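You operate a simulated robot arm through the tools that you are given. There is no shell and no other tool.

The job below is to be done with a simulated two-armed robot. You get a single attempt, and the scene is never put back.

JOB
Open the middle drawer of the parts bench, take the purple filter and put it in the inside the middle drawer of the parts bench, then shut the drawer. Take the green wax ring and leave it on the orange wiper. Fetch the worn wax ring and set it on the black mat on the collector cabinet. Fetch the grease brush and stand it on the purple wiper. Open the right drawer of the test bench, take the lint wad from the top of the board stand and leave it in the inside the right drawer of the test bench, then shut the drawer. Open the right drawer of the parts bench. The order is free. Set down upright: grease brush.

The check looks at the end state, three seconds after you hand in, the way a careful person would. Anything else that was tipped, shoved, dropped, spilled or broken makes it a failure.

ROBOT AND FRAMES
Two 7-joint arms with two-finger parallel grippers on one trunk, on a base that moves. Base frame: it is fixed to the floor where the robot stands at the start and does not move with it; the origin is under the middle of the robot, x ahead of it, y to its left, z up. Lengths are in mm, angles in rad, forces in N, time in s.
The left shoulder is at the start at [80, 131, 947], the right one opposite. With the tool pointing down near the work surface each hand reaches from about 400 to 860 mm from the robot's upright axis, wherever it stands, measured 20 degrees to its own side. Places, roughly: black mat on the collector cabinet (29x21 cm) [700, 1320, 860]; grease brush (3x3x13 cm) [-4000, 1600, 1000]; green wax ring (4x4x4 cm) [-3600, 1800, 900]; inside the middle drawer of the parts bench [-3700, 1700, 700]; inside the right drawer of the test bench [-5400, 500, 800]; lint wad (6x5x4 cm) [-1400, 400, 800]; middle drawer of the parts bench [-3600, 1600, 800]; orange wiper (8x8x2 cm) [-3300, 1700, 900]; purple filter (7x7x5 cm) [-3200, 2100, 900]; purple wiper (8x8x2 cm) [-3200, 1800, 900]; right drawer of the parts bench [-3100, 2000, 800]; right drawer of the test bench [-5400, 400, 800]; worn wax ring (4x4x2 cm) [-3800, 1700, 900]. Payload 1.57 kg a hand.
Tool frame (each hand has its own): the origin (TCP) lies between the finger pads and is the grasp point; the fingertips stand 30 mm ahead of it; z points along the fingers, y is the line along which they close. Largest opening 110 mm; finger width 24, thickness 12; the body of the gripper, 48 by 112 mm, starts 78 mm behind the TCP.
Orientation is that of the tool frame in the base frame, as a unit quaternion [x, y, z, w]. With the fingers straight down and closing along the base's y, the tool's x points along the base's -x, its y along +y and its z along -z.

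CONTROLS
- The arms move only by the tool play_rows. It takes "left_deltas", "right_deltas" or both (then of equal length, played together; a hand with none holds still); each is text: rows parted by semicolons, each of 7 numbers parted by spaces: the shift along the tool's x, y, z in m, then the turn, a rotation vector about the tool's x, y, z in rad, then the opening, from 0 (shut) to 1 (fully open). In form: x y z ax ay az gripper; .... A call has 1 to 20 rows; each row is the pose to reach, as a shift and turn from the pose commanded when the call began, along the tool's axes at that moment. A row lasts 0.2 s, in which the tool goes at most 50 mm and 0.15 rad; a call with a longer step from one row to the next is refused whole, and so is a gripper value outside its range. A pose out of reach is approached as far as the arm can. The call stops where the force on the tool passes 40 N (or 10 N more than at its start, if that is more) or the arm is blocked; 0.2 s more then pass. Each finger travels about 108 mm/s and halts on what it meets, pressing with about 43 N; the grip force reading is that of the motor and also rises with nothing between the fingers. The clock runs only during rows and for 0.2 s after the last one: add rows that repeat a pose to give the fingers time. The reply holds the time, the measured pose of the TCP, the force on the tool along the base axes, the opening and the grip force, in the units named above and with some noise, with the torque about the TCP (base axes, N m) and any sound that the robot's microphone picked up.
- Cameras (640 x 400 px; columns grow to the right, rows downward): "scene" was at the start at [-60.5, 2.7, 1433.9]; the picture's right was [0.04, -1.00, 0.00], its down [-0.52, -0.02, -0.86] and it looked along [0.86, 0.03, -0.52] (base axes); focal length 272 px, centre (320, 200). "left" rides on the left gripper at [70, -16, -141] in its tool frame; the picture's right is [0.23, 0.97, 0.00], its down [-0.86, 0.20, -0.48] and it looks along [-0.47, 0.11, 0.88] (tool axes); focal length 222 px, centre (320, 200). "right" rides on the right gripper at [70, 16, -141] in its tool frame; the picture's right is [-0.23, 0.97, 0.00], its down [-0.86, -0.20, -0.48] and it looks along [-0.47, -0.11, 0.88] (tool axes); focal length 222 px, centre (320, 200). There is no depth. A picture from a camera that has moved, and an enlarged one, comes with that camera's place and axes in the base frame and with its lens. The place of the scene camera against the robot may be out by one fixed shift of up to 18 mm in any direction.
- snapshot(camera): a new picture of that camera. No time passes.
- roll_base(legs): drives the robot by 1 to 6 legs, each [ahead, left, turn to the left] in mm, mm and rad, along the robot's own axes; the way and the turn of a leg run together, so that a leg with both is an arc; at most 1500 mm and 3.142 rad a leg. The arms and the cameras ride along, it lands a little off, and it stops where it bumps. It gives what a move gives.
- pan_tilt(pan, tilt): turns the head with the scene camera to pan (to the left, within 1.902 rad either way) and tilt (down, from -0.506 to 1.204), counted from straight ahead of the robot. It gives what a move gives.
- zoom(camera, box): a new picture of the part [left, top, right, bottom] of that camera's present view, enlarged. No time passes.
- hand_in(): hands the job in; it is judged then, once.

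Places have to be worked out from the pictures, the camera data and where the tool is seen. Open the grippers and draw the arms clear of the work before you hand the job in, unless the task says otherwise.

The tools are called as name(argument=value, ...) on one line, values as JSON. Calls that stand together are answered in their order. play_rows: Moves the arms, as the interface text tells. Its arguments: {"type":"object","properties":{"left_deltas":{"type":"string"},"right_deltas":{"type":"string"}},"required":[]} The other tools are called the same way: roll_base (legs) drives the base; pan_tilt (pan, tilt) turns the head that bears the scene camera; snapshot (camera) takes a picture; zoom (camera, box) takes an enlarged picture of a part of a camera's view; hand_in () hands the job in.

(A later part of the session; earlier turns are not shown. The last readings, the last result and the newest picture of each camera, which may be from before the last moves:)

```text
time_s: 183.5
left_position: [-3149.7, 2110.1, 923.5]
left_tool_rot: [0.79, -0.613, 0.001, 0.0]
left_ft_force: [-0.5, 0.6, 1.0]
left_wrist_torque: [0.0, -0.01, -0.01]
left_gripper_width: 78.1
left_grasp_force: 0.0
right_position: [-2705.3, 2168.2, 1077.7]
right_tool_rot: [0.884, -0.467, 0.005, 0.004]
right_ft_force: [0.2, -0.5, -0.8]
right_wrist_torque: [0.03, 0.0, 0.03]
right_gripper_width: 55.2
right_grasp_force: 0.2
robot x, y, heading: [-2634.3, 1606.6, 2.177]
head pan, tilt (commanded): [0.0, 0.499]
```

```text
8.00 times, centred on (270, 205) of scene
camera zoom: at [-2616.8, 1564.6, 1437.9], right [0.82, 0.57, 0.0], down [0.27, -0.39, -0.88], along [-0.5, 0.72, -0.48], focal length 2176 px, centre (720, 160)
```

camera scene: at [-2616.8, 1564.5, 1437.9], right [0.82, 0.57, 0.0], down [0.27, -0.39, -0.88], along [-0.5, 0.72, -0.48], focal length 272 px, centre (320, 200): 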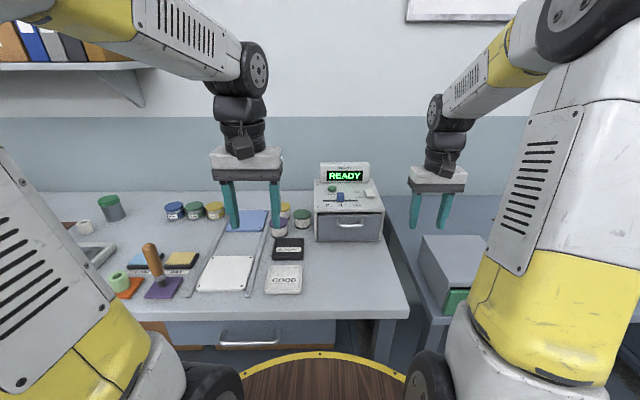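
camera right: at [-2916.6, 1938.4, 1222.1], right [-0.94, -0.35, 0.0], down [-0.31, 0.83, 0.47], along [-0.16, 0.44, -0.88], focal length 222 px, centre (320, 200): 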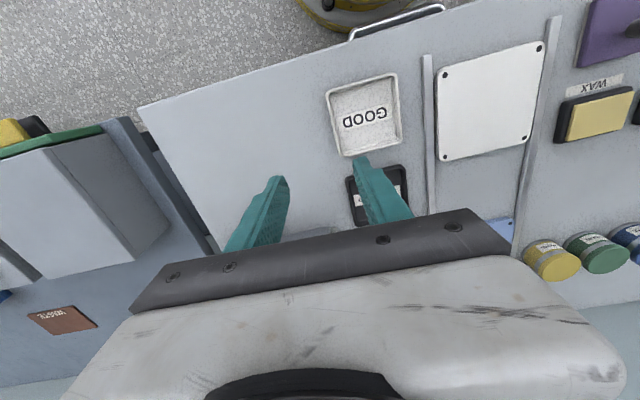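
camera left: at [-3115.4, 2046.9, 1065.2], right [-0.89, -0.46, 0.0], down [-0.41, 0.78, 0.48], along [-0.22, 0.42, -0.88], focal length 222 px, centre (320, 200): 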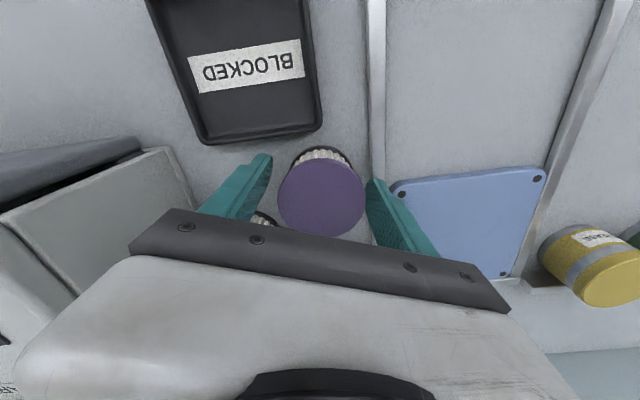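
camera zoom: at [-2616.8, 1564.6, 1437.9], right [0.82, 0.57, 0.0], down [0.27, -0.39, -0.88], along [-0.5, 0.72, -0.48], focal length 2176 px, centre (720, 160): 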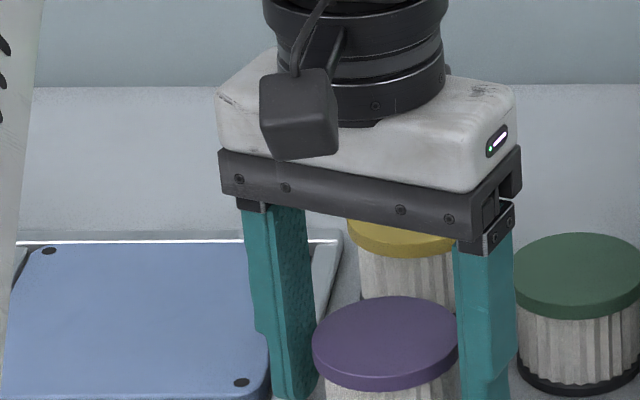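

The fingers straddle the filter without contact. I close on it.

play_rows(left_deltas="0 0 0 0 0 0 0.5; 0 0 0 0 0 0 0.4; 0 0 0 0 0 0 0.4; 0 0 0 0 0 0 0.4")

snapshot(camera="left")

```text
time_s: 184.5
left_position: [-3149.9, 2110.0, 922.7]
left_tool_rot: [0.79, -0.613, 0.001, 0.0]
left_ft_force: [0.3, -0.8, 0.6]
left_wrist_torque: [-0.01, -0.04, -0.01]
left_gripper_width: 60.8
left_grasp_force: 42.9
right_position: [-2707.2, 2168.2, 1079.2]
right_tool_rot: [0.884, -0.467, 0.005, 0.005]
right_ft_force: [0.2, -0.6, 1.1]
right_wrist_torque: [-0.03, 0.02, 0.04]
right_gripper_width: 55.0
right_grasp_force: 0.0
robot x, y, heading: [-2632.1, 1604.2, 2.176]
head pan, tilt (commanded): [0.0, 0.499]
```

```text
taken
camera left: at [-3115.4, 2046.9, 1065.4], right [-0.89, -0.46, 0.0], down [-0.41, 0.78, 0.48], along [-0.22, 0.42, -0.88], focal length 222 px, centre (320, 200)
```

left: 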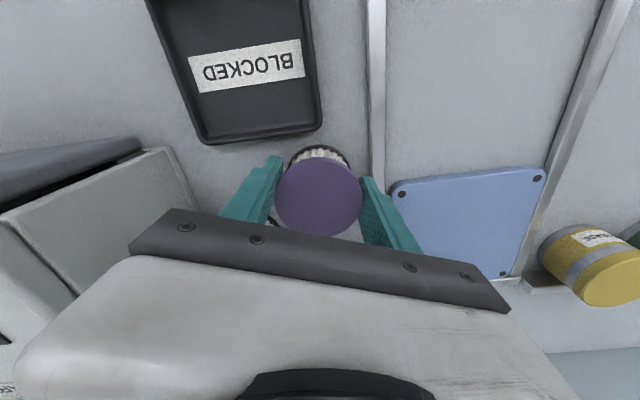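

The filter is gripped at 60.8 mm. I lift it straight up, then retract and turn the hand back.

play_rows(left_deltas="0 0 -0.04 0 0 0 0.4; 0 0 -0.085 0 0 0 0.4; 0 0 -0.13 0 0 0 0.4; 0 0 -0.175 0 0 0 0.4; 0 0 -0.2 0 0 0 0.4; 0.03 -0.01 -0.2 0 0 -0.05 0.4; 0.07 -0.02 -0.2 0 0 -0.1 0.4; 0.115 -0.035 -0.2 0 0 -0.15 0.4; 0.155 -0.05 -0.2 0 0 -0.2 0.4; 0.195 -0.065 -0.2 0 0 -0.25 0.4; 0.235 -0.075 -0.2 0 0 -0.3 0.4; 0.27 -0.09 -0.2 0 0 -0.35 0.4; 0.27 -0.09 -0.2 0 0 -0.35 0.4")

snapshot(camera="left")

snapshot(camera="scene")

```text
time_s: 187.3
left_position: [-2994.9, 1872.6, 1123.3]
left_tool_rot: [0.885, -0.466, 0.0, 0.0]
left_ft_force: [-0.8, -0.3, -0.2]
left_wrist_torque: [-0.02, 0.01, 0.01]
left_gripper_width: 60.8
left_grasp_force: 42.6
right_position: [-2706.2, 2168.9, 1078.1]
right_tool_rot: [0.885, -0.466, 0.005, 0.004]
right_ft_force: [-0.1, 0.2, 0.6]
right_wrist_torque: [0.0, -0.02, 0.0]
right_gripper_width: 55.0
right_grasp_force: 0.0
robot x, y, heading: [-2634.6, 1607.2, 2.17]
head pan, tilt (commanded): [0.0, 0.499]
```

```text
taken
camera left: at [-2941.6, 1824.4, 1265.3], right [-0.67, -0.74, 0.0], down [-0.65, 0.59, 0.48], along [-0.35, 0.32, -0.88], focal length 222 px, centre (320, 200)
```

left: 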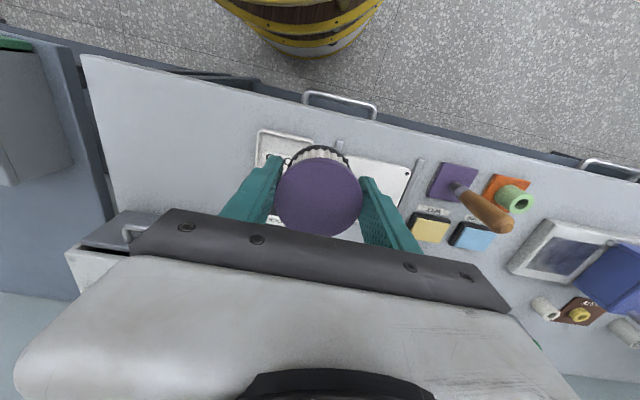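

```text
taken
camera scene: at [-2616.7, 1564.6, 1437.9], right [0.82, 0.57, 0.0], down [0.27, -0.39, -0.88], along [-0.5, 0.72, -0.48], focal length 272 px, centre (320, 200)
```

scene: 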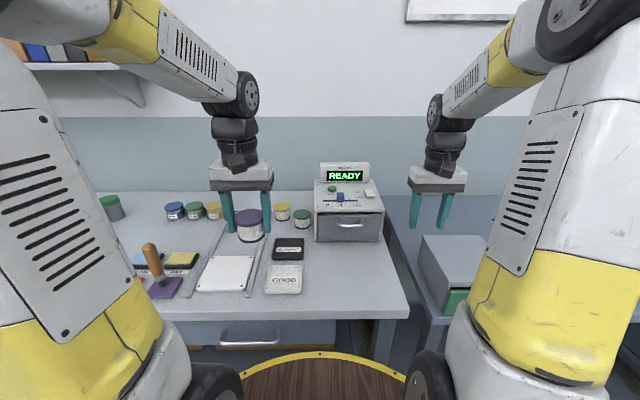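

The filter is held securely. I back off 400 mm and slide left so that the middle drawer is ahead of the right arm.

roll_base(legs=[[-400, 0, -0.01], [0, 890, 0]])

snapshot(camera="scene")

snapshot(camera="left")

snapshot(camera="right")

```text
time_s: 194.2
left_position: [-3535.9, 1042.0, 1123.8]
left_tool_rot: [0.883, -0.47, 0.0, 0.0]
left_ft_force: [0.0, -1.1, 0.1]
left_wrist_torque: [0.0, 0.06, 0.0]
left_gripper_width: 60.9
left_grasp_force: 42.7
right_position: [-3244.6, 1334.3, 1079.1]
right_tool_rot: [0.882, -0.471, 0.005, 0.004]
right_ft_force: [-0.1, 0.0, -0.7]
right_wrist_torque: [-0.01, 0.0, 0.0]
right_gripper_width: 54.8
right_grasp_force: 0.1
robot x, y, heading: [-3174.8, 776.2, 2.16]
head pan, tilt (commanded): [0.0, 0.499]
```

```text
taken
camera scene: at [-3160.2, 729.7, 1437.9], right [0.83, 0.56, 0.0], down [0.27, -0.4, -0.88], along [-0.49, 0.73, -0.48], focal length 272 px, centre (320, 200)
```

scene: 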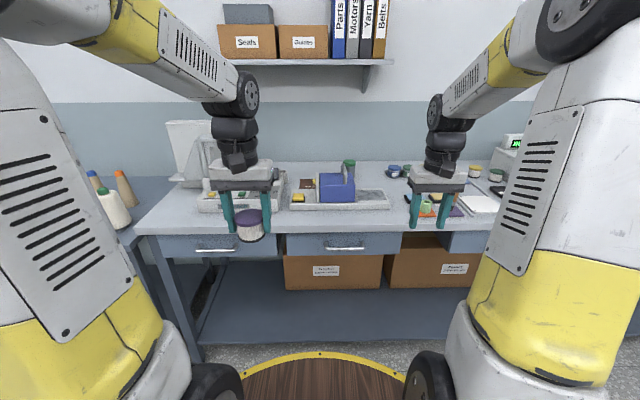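

```text
taken
camera left: at [-3482.8, 993.1, 1265.4], right [-0.68, -0.73, 0.0], down [-0.64, 0.6, 0.48], along [-0.35, 0.33, -0.88], focal length 222 px, centre (320, 200)
```

left: 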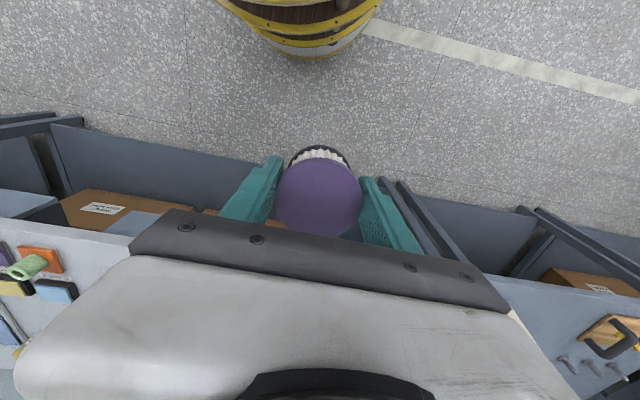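

```text
taken
camera right: at [-3218.2, 1268.3, 1222.1], right [-0.94, -0.35, 0.0], down [-0.31, 0.83, 0.47], along [-0.17, 0.44, -0.88], focal length 222 px, centre (320, 200)
```

right: 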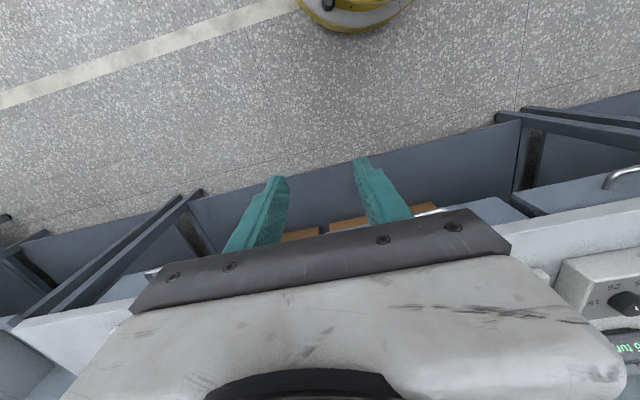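

The middle drawer's handle is about 740 mm ahead and 90 mm right. I move the left hand outward for clearance and bring the right hand down in front of the drawer.

play_rows(left_deltas="-0.015 0.02 0 0 0 0 0.4; -0.03 0.04 0.01 0 0 0 0.4; -0.045 0.06 0.02 0 0 0 0.4; -0.06 0.08 0.03 0 0 0 0.4; -0.075 0.1 0.04 0 0 0 0.4; -0.09 0.1 0.04 0 0 0 0.4; -0.09 0.1 0.04 0 0 0 0.4; -0.09 0.1 0.04 0 0 0 0.4", right_deltas="-0.013 0.022 0.03 0 0 0 0.5; -0.026 0.045 0.06 0 0 0 0.5; -0.04 0.068 0.095 0 0 0 0.5; -0.054 0.091 0.13 0 0 0 0.5; -0.068 0.114 0.163 0 0 0 0.5; -0.082 0.138 0.197 0 0 0 0.5; -0.098 0.165 0.229 0 0 0 0.5; -0.098 0.165 0.229 0 0 0 0.5")

snapshot(camera="right")

snapshot(camera="left")

```text
time_s: 196.0
left_position: [-3670.0, 1062.4, 1083.3]
left_tool_rot: [0.883, -0.47, 0.0, 0.0]
left_ft_force: [0.0, 0.8, -1.0]
left_wrist_torque: [0.03, -0.01, -0.02]
left_gripper_width: 60.8
left_grasp_force: 42.6
right_position: [-3434.2, 1317.7, 847.0]
right_tool_rot: [0.882, -0.471, 0.005, 0.005]
right_ft_force: [1.0, -0.4, -0.7]
right_wrist_torque: [0.0, 0.02, -0.01]
right_gripper_width: 54.9
right_grasp_force: 0.1
robot x, y, heading: [-3181.6, 769.6, 2.164]
head pan, tilt (commanded): [0.0, 0.499]
```

```text
taken
camera right: at [-3408.6, 1252.7, 990.8], right [-0.94, -0.35, 0.0], down [-0.31, 0.83, 0.47], along [-0.17, 0.44, -0.88], focal length 222 px, centre (320, 200)
```

right: 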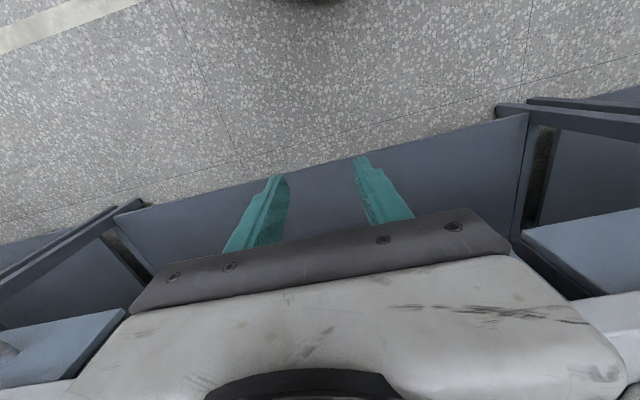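

```text
taken
camera left: at [-3615.9, 1013.8, 1226.1], right [-0.68, -0.73, 0.0], down [-0.64, 0.6, 0.48], along [-0.35, 0.33, -0.88], focal length 222 px, centre (320, 200)
```

left: 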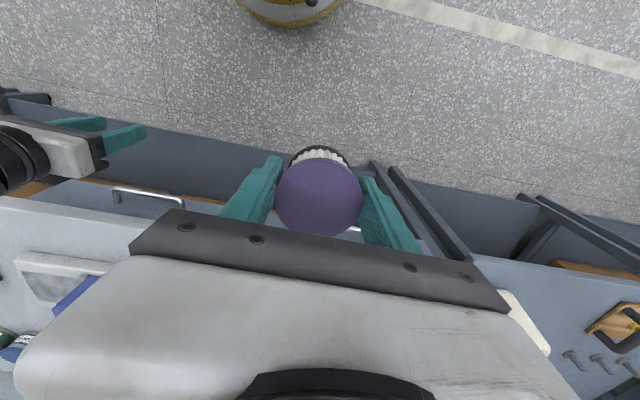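

I now turn the right tool to the forward-pointing pose in place.

play_rows(right_deltas="0 0 0 0.0864 -0.0864 -0.0864 0.5; 0 0 0 0.1727 -0.1727 -0.1727 0.5; 0 0 0 0.2591 -0.2591 -0.2591 0.5; 0 0 0 0.3454 -0.3454 -0.3454 0.5; 0 0 0 0.4318 -0.4318 -0.4318 0.5; 0 0 0 0.5182 -0.5182 -0.5182 0.5; 0 0 0 0.6045 -0.6045 -0.6045 0.5; 0 0 0 0.6909 -0.6909 -0.6909 0.5; 0 0 0 0.7772 -0.7772 -0.7772 0.5; 0 0 0 0.8636 -0.8636 -0.8636 0.5; 0 0 0 0.95 -0.95 -0.95 0.5; 0 0 0 1.0363 -1.0363 -1.0363 0.5; 0 0 0 1.1227 -1.1227 -1.1227 0.5; 0 0 0 1.209 -1.209 -1.209 0.5; 0 0 0 1.209 -1.209 -1.209 0.5")

snapshot(camera="right")

snapshot(camera="scene")

```text
time_s: 198.2
left_position: [-3667.3, 1062.8, 1083.4]
left_tool_rot: [0.882, -0.471, 0.002, 0.001]
left_ft_force: [-0.1, 0.1, -1.3]
left_wrist_torque: [-0.01, 0.01, 0.0]
left_gripper_width: 60.9
left_grasp_force: 43.0
right_position: [-3446.4, 1332.6, 884.1]
right_tool_rot: [0.831, -0.082, -0.218, -0.506]
right_ft_force: [-0.2, 0.5, -0.1]
right_wrist_torque: [0.01, -0.02, 0.02]
right_gripper_width: 55.0
right_grasp_force: 0.0
robot x, y, heading: [-3176.6, 771.2, 2.164]
head pan, tilt (commanded): [0.0, 0.499]
stopped in row 11 (right hand): the arm was blocked; the commanded pose is now the measured one
```

```text
taken
camera right: at [-3348.5, 1205.8, 897.0], right [-0.55, -0.48, -0.68], down [-0.56, -0.4, 0.73], along [-0.62, 0.78, -0.05], focal length 222 px, centre (320, 200)
```

right: 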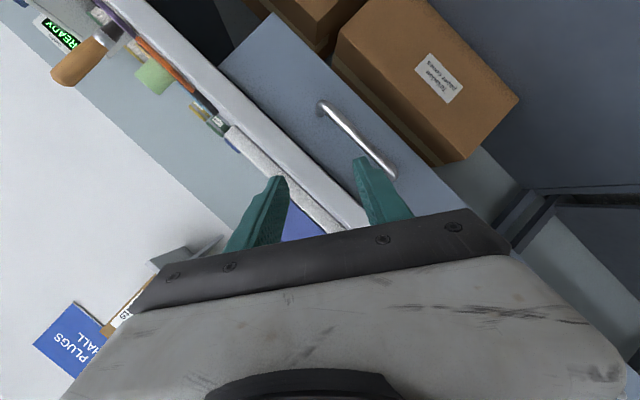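

```text
taken
camera scene: at [-3160.4, 729.7, 1437.9], right [0.83, 0.56, 0.0], down [0.27, -0.4, -0.88], along [-0.49, 0.73, -0.48], focal length 272 px, centre (320, 200)
```

scene: 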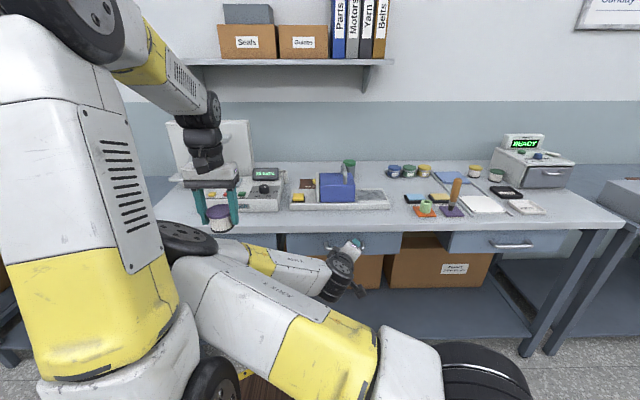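

The arm took a different elbow posture and stopped against itself. I reverse the turn to get back to the tool-down pose.

play_rows(right_deltas="0 0 0 -0.08 0.08 0.08 0.5; 0 0 0 -0.16 0.16 0.16 0.5; 0 0 0 -0.24 0.24 0.24 0.5; 0 0 0 -0.32 0.32 0.32 0.5; 0 0 0 -0.40 0.40 0.40 0.5")

snapshot(camera="scene")

```text
time_s: 199.4
left_position: [-3669.1, 1064.0, 1082.3]
left_tool_rot: [0.883, -0.47, 0.001, 0.001]
left_ft_force: [-0.9, 0.9, -1.0]
left_wrist_torque: [-0.01, -0.03, -0.03]
left_gripper_width: 60.8
left_grasp_force: 43.2
right_position: [-3445.9, 1330.2, 882.9]
right_tool_rot: [0.908, -0.294, -0.157, -0.253]
right_ft_force: [-0.3, 0.2, -0.2]
right_wrist_torque: [0.03, -0.01, -0.03]
right_gripper_width: 55.1
right_grasp_force: 0.1
robot x, y, heading: [-3174.8, 770.0, 2.163]
head pan, tilt (commanded): [0.0, 0.499]
```

```text
taken
camera scene: at [-3160.6, 729.4, 1437.9], right [0.83, 0.56, 0.0], down [0.27, -0.4, -0.88], along [-0.49, 0.73, -0.48], focal length 272 px, centre (320, 200)
```

scene: 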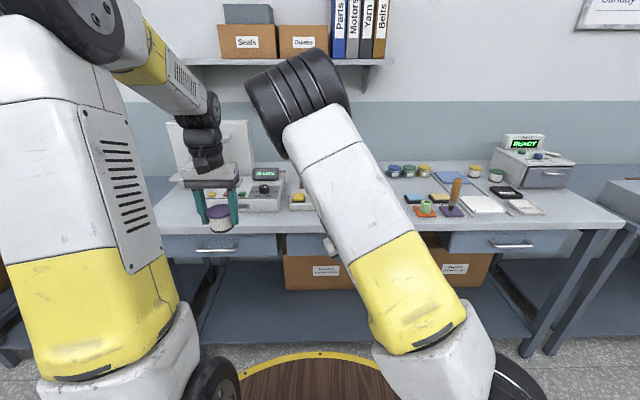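

The arm is returning. I finish the reverse turn.

play_rows(right_deltas="0 0 0 -0.08 0.08 0.08 0.5; 0 0 0 -0.16 0.16 0.16 0.5; 0 0 0 -0.24 0.24 0.24 0.5; 0 0 0 -0.32 0.32 0.32 0.5; 0 0 0 -0.40 0.40 0.40 0.5; 0 0 0 -0.412 0.412 0.412 0.5")

snapshot(camera="scene")

```text
time_s: 200.8
left_position: [-3669.0, 1061.7, 1082.9]
left_tool_rot: [0.882, -0.47, 0.002, 0.0]
left_ft_force: [0.1, -0.1, -1.0]
left_wrist_torque: [-0.02, 0.01, -0.01]
left_gripper_width: 61.0
left_grasp_force: 43.0
right_position: [-3445.5, 1329.9, 883.3]
right_tool_rot: [0.873, -0.48, -0.074, 0.037]
right_ft_force: [0.2, -0.6, -0.1]
right_wrist_torque: [0.0, 0.02, 0.01]
right_gripper_width: 54.7
right_grasp_force: 0.0
robot x, y, heading: [-3179.8, 771.4, 2.164]
head pan, tilt (commanded): [0.0, 0.499]
```

```text
taken
camera scene: at [-3160.3, 729.7, 1437.9], right [0.83, 0.56, 0.0], down [0.27, -0.4, -0.88], along [-0.49, 0.73, -0.48], focal length 272 px, centre (320, 200)
```

scene: 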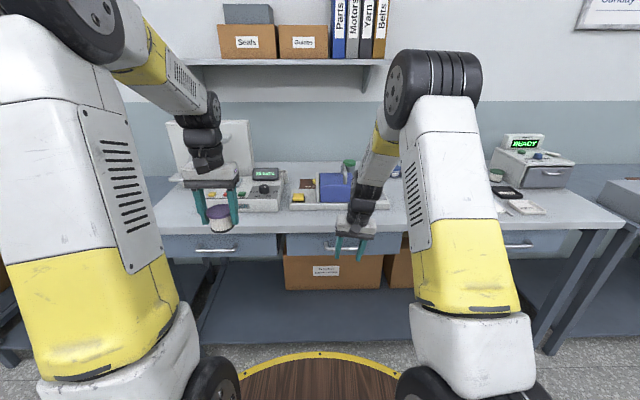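

Nearly back. I straighten the right tool and move it to the same start pose that worked before (550 ahead, 220 right, z 990).

play_rows(right_deltas="0.015 -0.034 -0.027 0.034 0.024 -0.006 0.5; 0.031 -0.067 -0.054 0.067 0.048 -0.012 0.5; 0.046 -0.1 -0.08 0.1 0.072 -0.018 0.5; 0.062 -0.135 -0.107 0.135 0.096 -0.024 0.5; 0.062 -0.135 -0.107 0.135 0.096 -0.024 0.5")

snapshot(camera="scene")

```text
time_s: 202.1
left_position: [-3668.9, 1063.2, 1083.5]
left_tool_rot: [0.882, -0.47, 0.002, 0.0]
left_ft_force: [1.1, -0.8, 0.1]
left_wrist_torque: [-0.02, 0.05, 0.02]
left_gripper_width: 60.8
left_grasp_force: 43.0
right_position: [-3282.4, 1349.9, 964.7]
right_tool_rot: [0.883, -0.469, -0.001, -0.002]
right_ft_force: [-0.4, 0.5, -1.4]
right_wrist_torque: [0.0, 0.0, 0.02]
right_gripper_width: 55.1
right_grasp_force: 0.0
robot x, y, heading: [-3176.4, 768.9, 2.165]
head pan, tilt (commanded): [0.0, 0.499]
```

```text
taken
camera scene: at [-3160.3, 729.7, 1437.9], right [0.83, 0.56, 0.0], down [0.27, -0.4, -0.88], along [-0.49, 0.73, -0.48], focal length 272 px, centre (320, 200)
```

scene: 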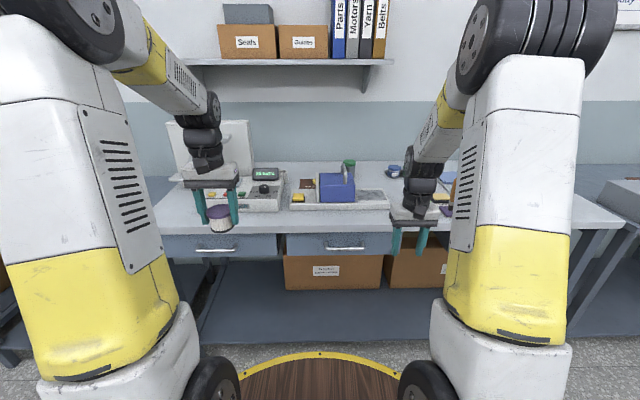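

The right arm is at the old starting posture. I repeat the turn that worked at the test bench from here.

play_rows(right_deltas="0 0 -0.025 0.0864 -0.0864 -0.0864 0.5; 0 0 -0.025 0.1727 -0.1727 -0.1727 0.5; 0 0 -0.025 0.2591 -0.2591 -0.2591 0.5; 0 0 -0.025 0.3454 -0.3454 -0.3454 0.5; 0 0 -0.025 0.4318 -0.4318 -0.4318 0.5; 0 0 -0.025 0.5182 -0.5182 -0.5182 0.5; 0 0 -0.025 0.6045 -0.6045 -0.6045 0.5; 0 0 -0.025 0.6909 -0.6909 -0.6909 0.5")

snapshot(camera="scene")

```text
time_s: 203.8
left_position: [-3668.3, 1062.5, 1082.9]
left_tool_rot: [0.883, -0.47, 0.001, 0.0]
left_ft_force: [-0.2, 0.0, -1.3]
left_wrist_torque: [0.02, -0.05, -0.01]
left_gripper_width: 61.0
left_grasp_force: 42.9
right_position: [-3290.2, 1356.7, 991.7]
right_tool_rot: [0.881, -0.101, -0.134, -0.442]
right_ft_force: [-0.6, -0.4, 1.4]
right_wrist_torque: [0.0, -0.01, -0.05]
right_gripper_width: 55.0
right_grasp_force: 0.0
right hand out of reach, approached as far as the arm can: row 8
robot x, y, heading: [-3175.6, 772.3, 2.164]
head pan, tilt (commanded): [0.0, 0.499]
```

```text
taken
camera scene: at [-3160.4, 729.4, 1437.9], right [0.83, 0.56, 0.0], down [0.27, -0.4, -0.88], along [-0.49, 0.73, -0.48], focal length 272 px, centre (320, 200)
```

scene: 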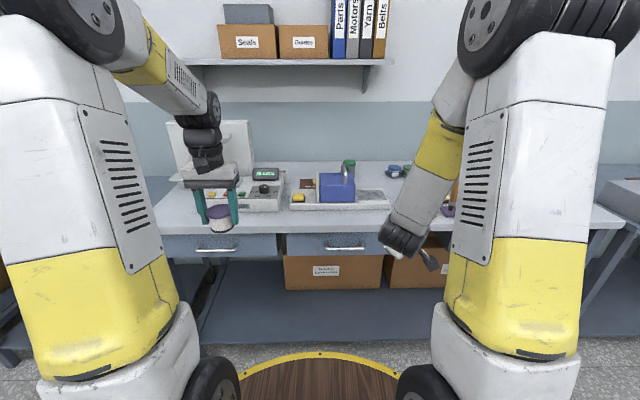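

Same posture as the first time. I continue the remaining turn.

play_rows(right_deltas="0 0 0 0.0864 -0.0864 -0.0864 0.5; 0 0 0 0.1727 -0.1727 -0.1727 0.5; 0 0 0 0.2591 -0.2591 -0.2591 0.5; 0 0 0 0.3454 -0.3454 -0.3454 0.5; 0 0 0 0.4318 -0.4318 -0.4318 0.5; 0 0 0 0.5182 -0.5182 -0.5182 0.5; 0 0 0 0.5182 -0.5182 -0.5182 0.5")

snapshot(camera="scene")

```text
time_s: 205.4
left_position: [-3667.8, 1062.8, 1082.6]
left_tool_rot: [0.882, -0.471, 0.001, 0.001]
left_ft_force: [0.2, -1.0, -1.3]
left_wrist_torque: [0.01, 0.0, -0.02]
left_gripper_width: 61.1
left_grasp_force: 42.9
right_position: [-3309.1, 1388.2, 989.2]
right_tool_rot: [0.826, 0.017, -0.165, -0.539]
right_ft_force: [-0.1, -1.0, -1.0]
right_wrist_torque: [-0.01, 0.01, 0.02]
right_gripper_width: 54.9
right_grasp_force: 0.1
right hand out of reach, approached as far as the arm can: row 1, 2, 3, 4, 5, 6, 7
robot x, y, heading: [-3179.2, 772.3, 2.164]
head pan, tilt (commanded): [0.0, 0.499]
```

```text
taken
camera scene: at [-3160.3, 729.7, 1437.9], right [0.83, 0.56, 0.0], down [0.27, -0.4, -0.88], along [-0.49, 0.73, -0.48], focal length 272 px, centre (320, 200)
```

scene: 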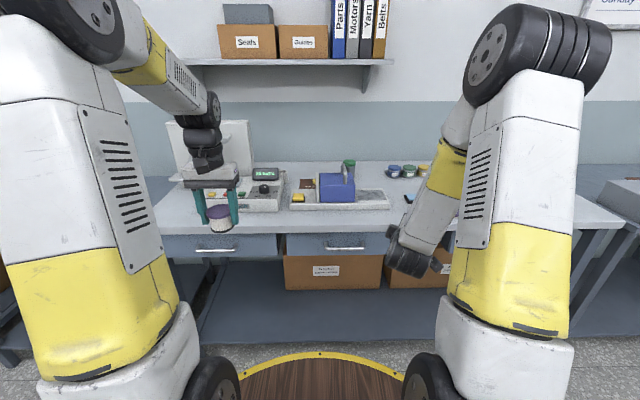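

I now lower the hand towards the drawer front while finishing the turn, in two halves with a check in between.

play_rows(right_deltas="-0.012 0.021 0.005 0.041 -0.04 -0.04 0.5; -0.0235 0.042 0.01 0.083 -0.081 -0.081 0.5; -0.035 0.063 0.015 0.124 -0.121 -0.121 0.5; -0.047 0.084 0.02 0.165 -0.161 -0.161 0.5")

snapshot(camera="scene")

```text
time_s: 206.7
left_position: [-3668.8, 1063.5, 1082.8]
left_tool_rot: [0.882, -0.471, 0.001, 0.0]
left_ft_force: [1.5, 1.3, -2.1]
left_wrist_torque: [-0.03, 0.02, 0.03]
left_gripper_width: 60.8
left_grasp_force: 43.3
right_position: [-3306.9, 1355.5, 831.8]
right_tool_rot: [0.83, -0.111, -0.215, -0.504]
right_ft_force: [0.9, 0.7, -0.4]
right_wrist_torque: [0.0, 0.02, 0.04]
right_gripper_width: 55.3
right_grasp_force: 0.2
right hand out of reach, approached as far as the arm can: row 1, 2, 3
robot x, y, heading: [-3176.8, 766.8, 2.164]
head pan, tilt (commanded): [0.0, 0.499]
stopped in row 4 (right hand): the arm was blocked; the commanded pose is now the measured one
```

```text
taken
camera scene: at [-3160.0, 730.5, 1437.9], right [0.83, 0.56, 0.0], down [0.27, -0.4, -0.88], along [-0.49, 0.73, -0.48], focal length 272 px, centre (320, 200)
```

scene: 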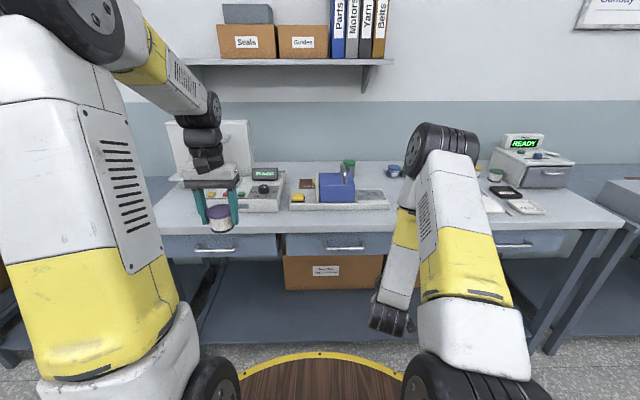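

The arm stopped as blocked. I check the right hand camera to see what limits it.

snapshot(camera="right")

pan_tilt(pan=-0.3, tilt=0.9)

snapshot(camera="scene")

```text
taken
camera right: at [-3216.3, 1224.8, 845.0], right [-0.59, -0.46, -0.66], down [-0.56, -0.36, 0.75], along [-0.58, 0.81, -0.05], focal length 222 px, centre (320, 200)
```

right: 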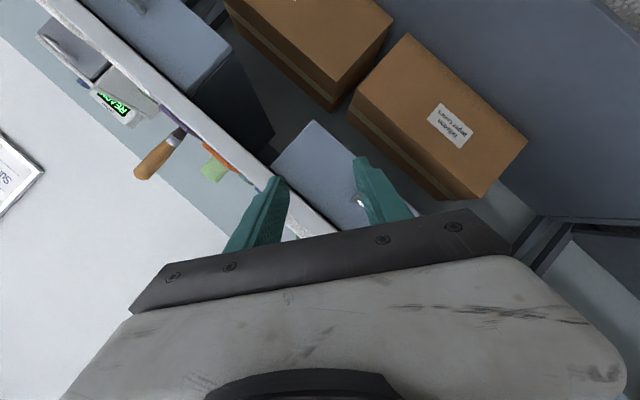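

```text
time_s: 207.5
left_position: [-3668.9, 1063.7, 1082.6]
left_tool_rot: [0.882, -0.471, 0.002, 0.001]
left_ft_force: [0.1, -0.2, -1.3]
left_wrist_torque: [-0.02, -0.02, 0.01]
left_gripper_width: 61.0
left_grasp_force: 42.6
right_position: [-3306.9, 1354.6, 832.3]
right_tool_rot: [0.83, -0.11, -0.215, -0.504]
right_ft_force: [0.2, 0.2, 0.6]
right_wrist_torque: [0.01, -0.02, 0.01]
right_gripper_width: 54.8
right_grasp_force: 0.1
robot x, y, heading: [-3175.5, 771.9, 2.165]
head pan, tilt (commanded): [-0.3, 0.901]
```

```text
taken
camera scene: at [-3131.3, 726.8, 1404.1], right [0.96, 0.29, 0.0], down [0.23, -0.75, -0.62], along [-0.18, 0.6, -0.78], focal length 272 px, centre (320, 200)
```

scene: 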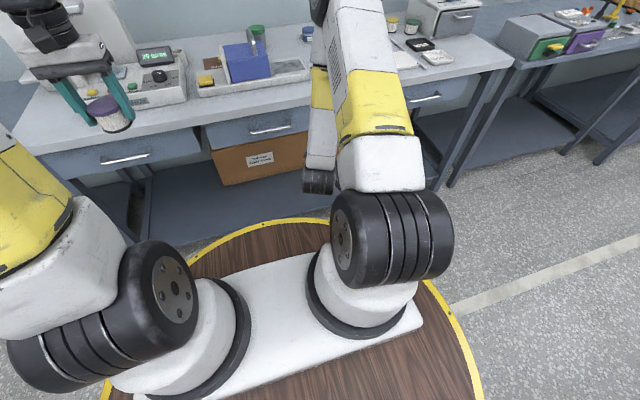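

The forearm is folded against its own shoulder. I extend the hand forward first, then finish the turn.

play_rows(right_deltas="-0.032 0.004 0.012 0 0 0 0.5; -0.065 0.009 0.025 0 0 0 0.5; -0.097 0.013 0.037 0 0 0 0.5; -0.097 0.013 0.037 0.05 -0.07 -0.098 0.5; -0.097 0.013 0.037 0.1 -0.14 -0.196 0.5; -0.097 0.013 0.037 0.1 -0.14 -0.196 0.5")

snapshot(camera="scene")

```text
time_s: 208.9
left_position: [-3668.0, 1063.1, 1082.7]
left_tool_rot: [0.882, -0.472, 0.001, 0.0]
left_ft_force: [-0.2, 1.0, -0.9]
left_wrist_torque: [0.0, 0.05, -0.02]
left_gripper_width: 60.7
left_grasp_force: 42.6
right_position: [-3406.9, 1378.2, 854.3]
right_tool_rot: [0.792, -0.003, -0.218, -0.57]
right_ft_force: [-0.2, 0.0, -0.5]
right_wrist_torque: [0.0, 0.02, 0.0]
right_gripper_width: 54.9
right_grasp_force: 0.1
robot x, y, heading: [-3178.1, 771.8, 2.163]
head pan, tilt (commanded): [-0.3, 0.901]
```

```text
taken
camera scene: at [-3131.3, 726.7, 1404.1], right [0.96, 0.29, 0.0], down [0.23, -0.75, -0.62], along [-0.18, 0.59, -0.78], focal length 272 px, centre (320, 200)
```

scene: 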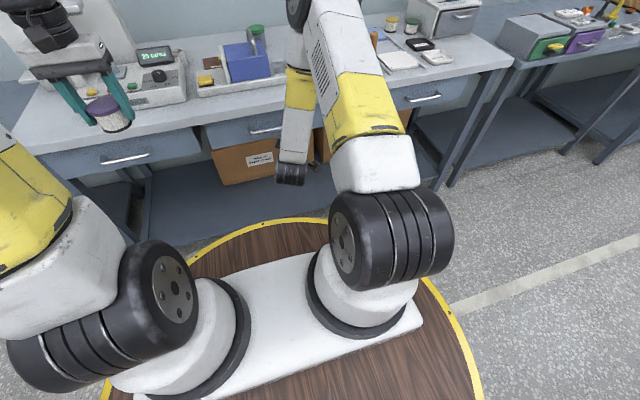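

Good progress. I finish the rest of the turn here.

play_rows(right_deltas="0 0 0 0.053 -0.069 -0.099 0.5; 0 0 0 0.106 -0.138 -0.198 0.5; 0 0 0 0.158 -0.207 -0.296 0.5; 0 0 0 0.211 -0.276 -0.395 0.5; 0 0 0 0.211 -0.276 -0.395 0.5")

pan_tilt(pan=0.0, tilt=0.5)

snapshot(camera="scene")

snapshot(camera="right")

```text
time_s: 210.1
left_position: [-3666.9, 1063.7, 1083.2]
left_tool_rot: [0.882, -0.471, 0.001, 0.001]
left_ft_force: [-0.4, -0.1, -0.7]
left_wrist_torque: [0.01, -0.01, 0.03]
left_gripper_width: 60.8
left_grasp_force: 43.0
right_position: [-3408.0, 1378.6, 854.2]
right_tool_rot: [-0.676, -0.207, 0.205, 0.676]
right_ft_force: [0.1, -0.3, 0.2]
right_wrist_torque: [-0.04, -0.02, -0.06]
right_gripper_width: 55.1
right_grasp_force: 0.1
robot x, y, heading: [-3175.4, 770.0, 2.169]
head pan, tilt (commanded): [-0.3, 0.901]
```

```text
time_s: 211.0
left_position: [-3668.0, 1062.8, 1083.4]
left_tool_rot: [0.882, -0.471, 0.001, 0.001]
left_ft_force: [0.0, 0.3, -0.9]
left_wrist_torque: [0.03, -0.02, 0.01]
left_gripper_width: 61.0
left_grasp_force: 43.4
right_position: [-3407.4, 1377.1, 852.5]
right_tool_rot: [0.677, 0.207, -0.206, -0.675]
right_ft_force: [-0.4, 1.1, -0.6]
right_wrist_torque: [-0.05, 0.01, -0.01]
right_gripper_width: 55.1
right_grasp_force: 0.1
robot x, y, heading: [-3176.3, 769.2, 2.17]
head pan, tilt (commanded): [0.0, 0.499]
```

```text
taken
camera scene: at [-3160.3, 729.9, 1437.9], right [0.83, 0.56, 0.0], down [0.27, -0.4, -0.88], along [-0.49, 0.73, -0.48], focal length 272 px, centre (320, 200)
```

scene: 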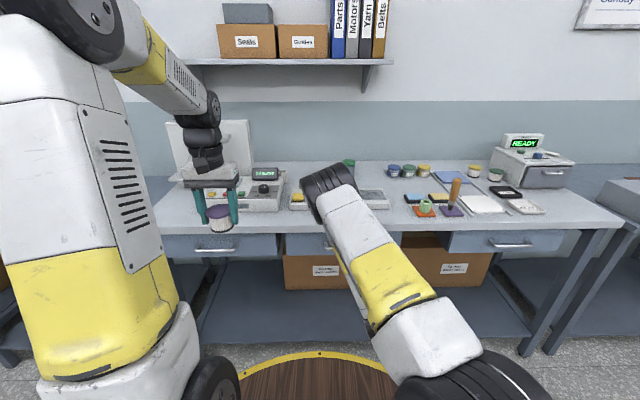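

```text
taken
camera right: at [-3269.7, 1299.1, 838.5], right [-0.19, -0.13, -0.97], down [-0.44, -0.87, 0.2], along [-0.88, 0.47, 0.11], focal length 222 px, centre (320, 200)
```

right: 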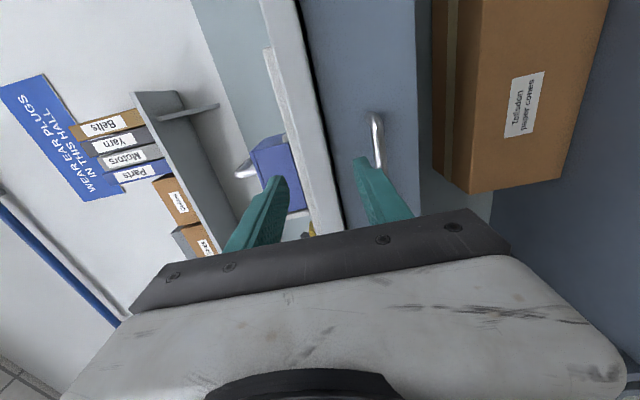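

The right tool now points forward and level. The bar's right end is seen near u≈3170, z≈788; I move left, down to bar height and partway forward.

play_rows(right_deltas="-0.02 0.025 0 0 0 0 0.5; -0.04 0.05 0 0 0 0 0.5; -0.052 0.064 0.01 0 0 0 0.5; -0.052 0.064 0.035 0 0 0 0.5; -0.052 0.064 0.06 0 0 0 0.5; -0.052 0.064 0.06 0 0 0 0.5")

snapshot(camera="right")

snapshot(camera="left")

```text
time_s: 212.4
left_position: [-3668.3, 1064.5, 1082.9]
left_tool_rot: [0.882, -0.471, 0.001, 0.001]
left_ft_force: [0.5, 0.7, -0.6]
left_wrist_torque: [-0.03, 0.01, -0.02]
left_gripper_width: 61.1
left_grasp_force: 43.1
right_position: [-3482.2, 1398.6, 788.5]
right_tool_rot: [0.677, 0.207, -0.205, -0.676]
right_ft_force: [0.2, 0.0, 0.5]
right_wrist_torque: [-0.01, -0.02, 0.02]
right_gripper_width: 55.1
right_grasp_force: 0.0
robot x, y, heading: [-3178.4, 770.8, 2.161]
head pan, tilt (commanded): [0.0, 0.499]
```

```text
taken
camera right: at [-3345.2, 1320.2, 773.7], right [-0.19, -0.13, -0.97], down [-0.44, -0.87, 0.2], along [-0.88, 0.47, 0.11], focal length 222 px, centre (320, 200)
```

right: 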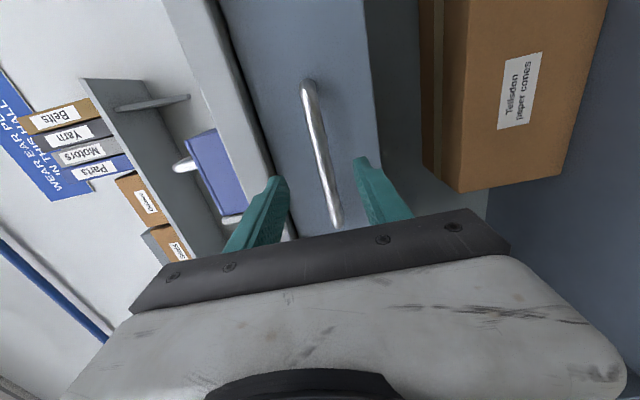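

```text
taken
camera left: at [-3615.7, 1014.8, 1225.0], right [-0.68, -0.73, 0.0], down [-0.64, 0.6, 0.48], along [-0.35, 0.32, -0.88], focal length 222 px, centre (320, 200)
```

left: 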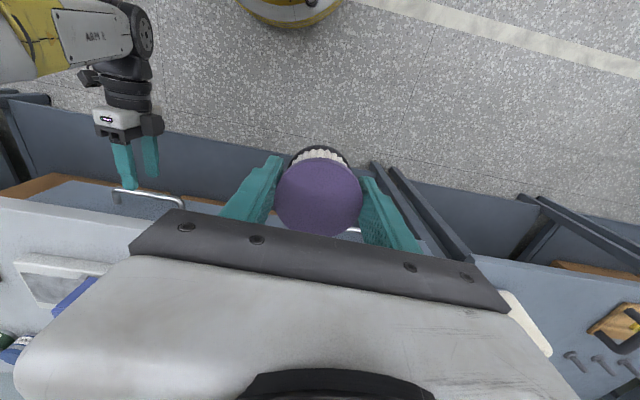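

The bar runs between the fingers and seems about 50 mm ahead. I advance 30 mm and check.

play_rows(right_deltas="0 -0.001 0.015 0 0 0 0.5; 0 -0.001 0.03 0 0 0 0.5; 0 -0.001 0.03 0 0 0 0.5")

snapshot(camera="right")

zoom(camera="left", box=[60, 120, 220, 220])

```text
time_s: 213.2
left_position: [-3668.5, 1063.8, 1082.7]
left_tool_rot: [0.882, -0.472, 0.002, 0.0]
left_ft_force: [-0.1, -0.3, -0.7]
left_wrist_torque: [-0.02, 0.02, 0.02]
left_gripper_width: 60.7
left_grasp_force: 42.7
right_position: [-3499.7, 1425.7, 790.4]
right_tool_rot: [0.678, 0.206, -0.205, -0.675]
right_ft_force: [0.6, 0.1, 0.0]
right_wrist_torque: [0.0, 0.01, -0.02]
right_gripper_width: 55.2
right_grasp_force: 0.0
robot x, y, heading: [-3179.8, 772.3, 2.167]
head pan, tilt (commanded): [0.0, 0.499]
```

```text
taken
camera right: at [-3362.5, 1346.1, 775.9], right [-0.19, -0.13, -0.97], down [-0.44, -0.87, 0.2], along [-0.88, 0.47, 0.11], focal length 222 px, centre (320, 200)
```

right: 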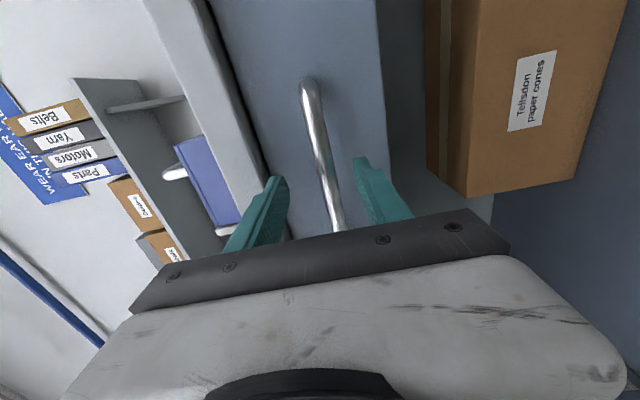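

```text
4.00 times, centred on (140, 170) of left
camera zoom: at [-3615.8, 1014.8, 1225.0], right [-0.68, -0.73, 0.0], down [-0.64, 0.6, 0.48], along [-0.35, 0.32, -0.88], focal length 888 px, centre (1040, 320)
```

zoom: 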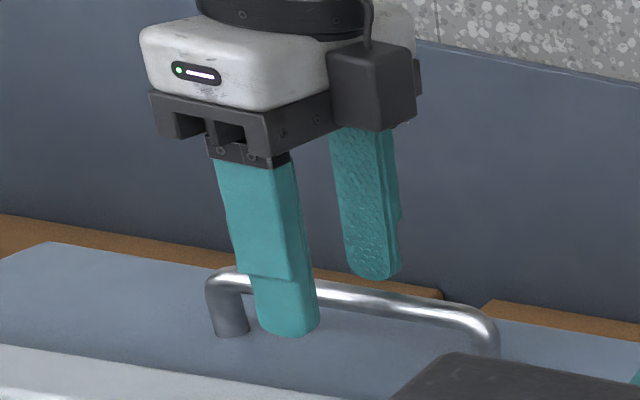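

The bar works out about 32 mm ahead and a few millimetres lower (z≈783). I lower 7 mm, advance 22 mm and close.

play_rows(right_deltas="0 0.004 0.008 0 0 0 0.5; 0 0.007 0.016 0 0 0 0.5; 0 0.007 0.022 0 0 0 0.5; 0 0.007 0.022 0 0 0 0.25; 0 0.007 0.022 0 0 0 0; 0 0.007 0.022 0 0 0 0; 0 0.007 0.022 0 0 0 0")

snapshot(camera="right")

zoom(camera="left", box=[60, 120, 220, 220])

```text
time_s: 214.8
left_position: [-3668.5, 1062.8, 1082.1]
left_tool_rot: [0.882, -0.472, 0.002, 0.0]
left_ft_force: [0.4, 0.2, -0.4]
left_wrist_torque: [0.0, 0.01, -0.02]
left_gripper_width: 60.8
left_grasp_force: 43.3
right_position: [-3513.1, 1441.9, 784.7]
right_tool_rot: [0.677, 0.208, -0.205, -0.675]
right_ft_force: [0.7, -0.3, 1.6]
right_wrist_torque: [-0.02, 0.02, 0.05]
right_gripper_width: 14.9
right_grasp_force: 31.1
robot x, y, heading: [-3179.9, 769.3, 2.16]
head pan, tilt (commanded): [0.0, 0.499]
```

```text
taken
camera right: at [-3374.7, 1363.8, 769.5], right [-0.19, -0.13, -0.97], down [-0.44, -0.87, 0.2], along [-0.88, 0.47, 0.11], focal length 222 px, centre (320, 200)
```

right: 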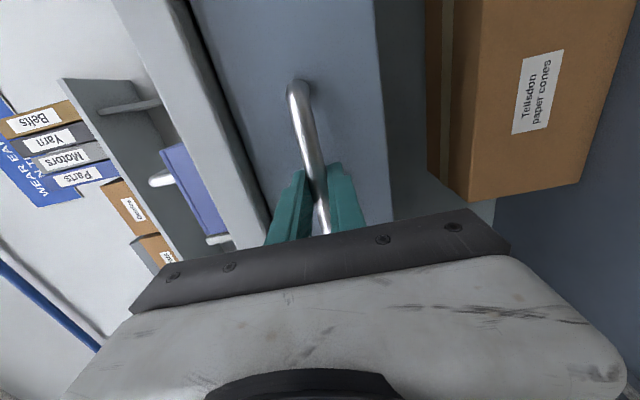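

```text
4.00 times, centred on (140, 170) of left
camera zoom: at [-3615.7, 1014.8, 1225.1], right [-0.68, -0.73, 0.0], down [-0.64, 0.6, 0.48], along [-0.35, 0.32, -0.88], focal length 888 px, centre (1040, 320)
```

zoom: 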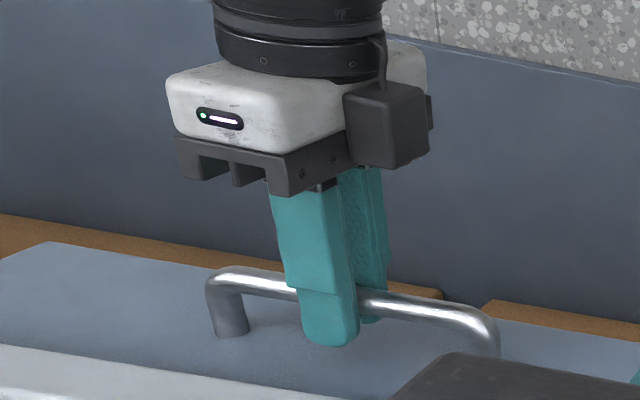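

The bar is gripped cleanly. I pull the drawer open with the base in steps.

roll_base(legs=[[-120, 0, 0]])

snapshot(camera="left")

```text
time_s: 216.0
left_position: [-3599.5, 964.3, 1082.0]
left_tool_rot: [0.883, -0.47, 0.002, 0.001]
left_ft_force: [-0.2, 0.1, -0.9]
left_wrist_torque: [0.01, -0.02, 0.0]
left_gripper_width: 61.0
left_grasp_force: 43.1
right_position: [-3442.6, 1343.9, 784.4]
right_tool_rot: [0.677, 0.205, -0.203, -0.677]
right_ft_force: [13.9, 9.5, 3.2]
right_wrist_torque: [0.02, 0.12, -0.37]
right_gripper_width: 14.8
right_grasp_force: 30.9
robot x, y, heading: [-3105.8, 670.7, 2.165]
head pan, tilt (commanded): [0.0, 0.499]
```

```text
taken
camera left: at [-3547.2, 914.3, 1225.2], right [-0.68, -0.73, 0.0], down [-0.64, 0.6, 0.48], along [-0.35, 0.32, -0.88], focal length 222 px, centre (320, 200)
```

left: 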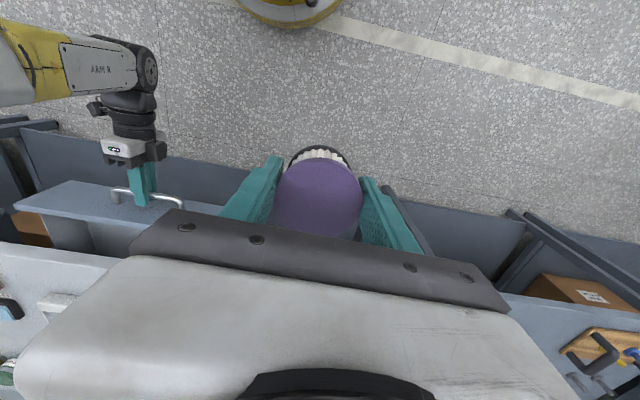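

The drawer follows; side force is 17 N. I ease the hand 2 mm to the right and pull another 115 mm.

play_rows(right_deltas="0.0015 0 0 0 0 0 0; 0.002 0 0 0 0 0 0")

roll_base(legs=[[-115, 0, 0]])

snapshot(camera="left")

snapshot(camera="scene")

```text
time_s: 216.6
left_position: [-3600.6, 960.3, 1083.7]
left_tool_rot: [0.882, -0.471, 0.001, 0.001]
left_ft_force: [-0.2, 0.7, -1.1]
left_wrist_torque: [-0.02, -0.04, 0.01]
left_gripper_width: 61.4
left_grasp_force: 42.8
right_position: [-3441.7, 1343.7, 784.4]
right_tool_rot: [0.678, 0.206, -0.204, -0.675]
right_ft_force: [-8.0, -5.1, -1.8]
right_wrist_torque: [-0.1, 0.15, -0.66]
right_gripper_width: 14.6
right_grasp_force: 31.0
robot x, y, heading: [-3104.8, 667.6, 2.156]
head pan, tilt (commanded): [0.0, 0.499]
```

```text
time_s: 217.8
left_position: [-3534.6, 868.3, 1083.1]
left_tool_rot: [0.882, -0.472, 0.001, 0.0]
left_ft_force: [-0.2, 0.1, -0.2]
left_wrist_torque: [0.0, 0.0, 0.0]
left_gripper_width: 60.9
left_grasp_force: 43.5
right_position: [-3374.5, 1248.6, 783.0]
right_tool_rot: [0.678, 0.206, -0.202, -0.676]
right_ft_force: [-6.6, -5.3, -5.5]
right_wrist_torque: [-0.11, 0.1, 0.23]
right_gripper_width: 14.8
right_grasp_force: 30.9
robot x, y, heading: [-3044.0, 574.9, 2.161]
head pan, tilt (commanded): [0.0, 0.499]
```

```text
taken
camera left: at [-3483.2, 818.9, 1225.0], right [-0.68, -0.73, 0.0], down [-0.64, 0.6, 0.48], along [-0.35, 0.32, -0.88], focal length 222 px, centre (320, 200)
```

left: 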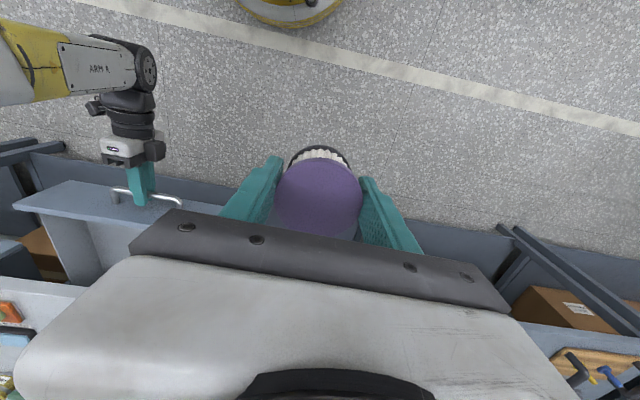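

```text
taken
camera scene: at [-3028.5, 532.9, 1437.9], right [0.83, 0.56, 0.0], down [0.27, -0.4, -0.88], along [-0.49, 0.73, -0.48], focal length 272 px, centre (320, 200)
```

scene: 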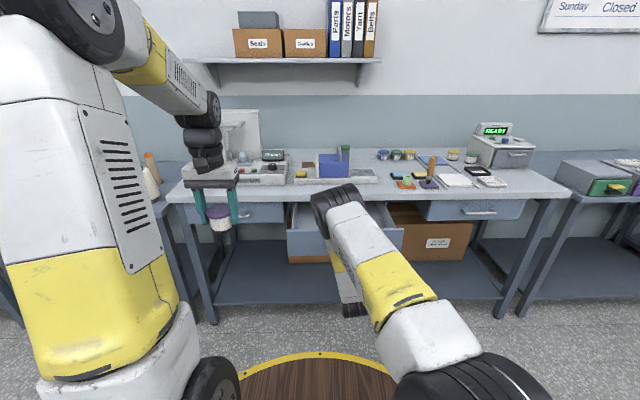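

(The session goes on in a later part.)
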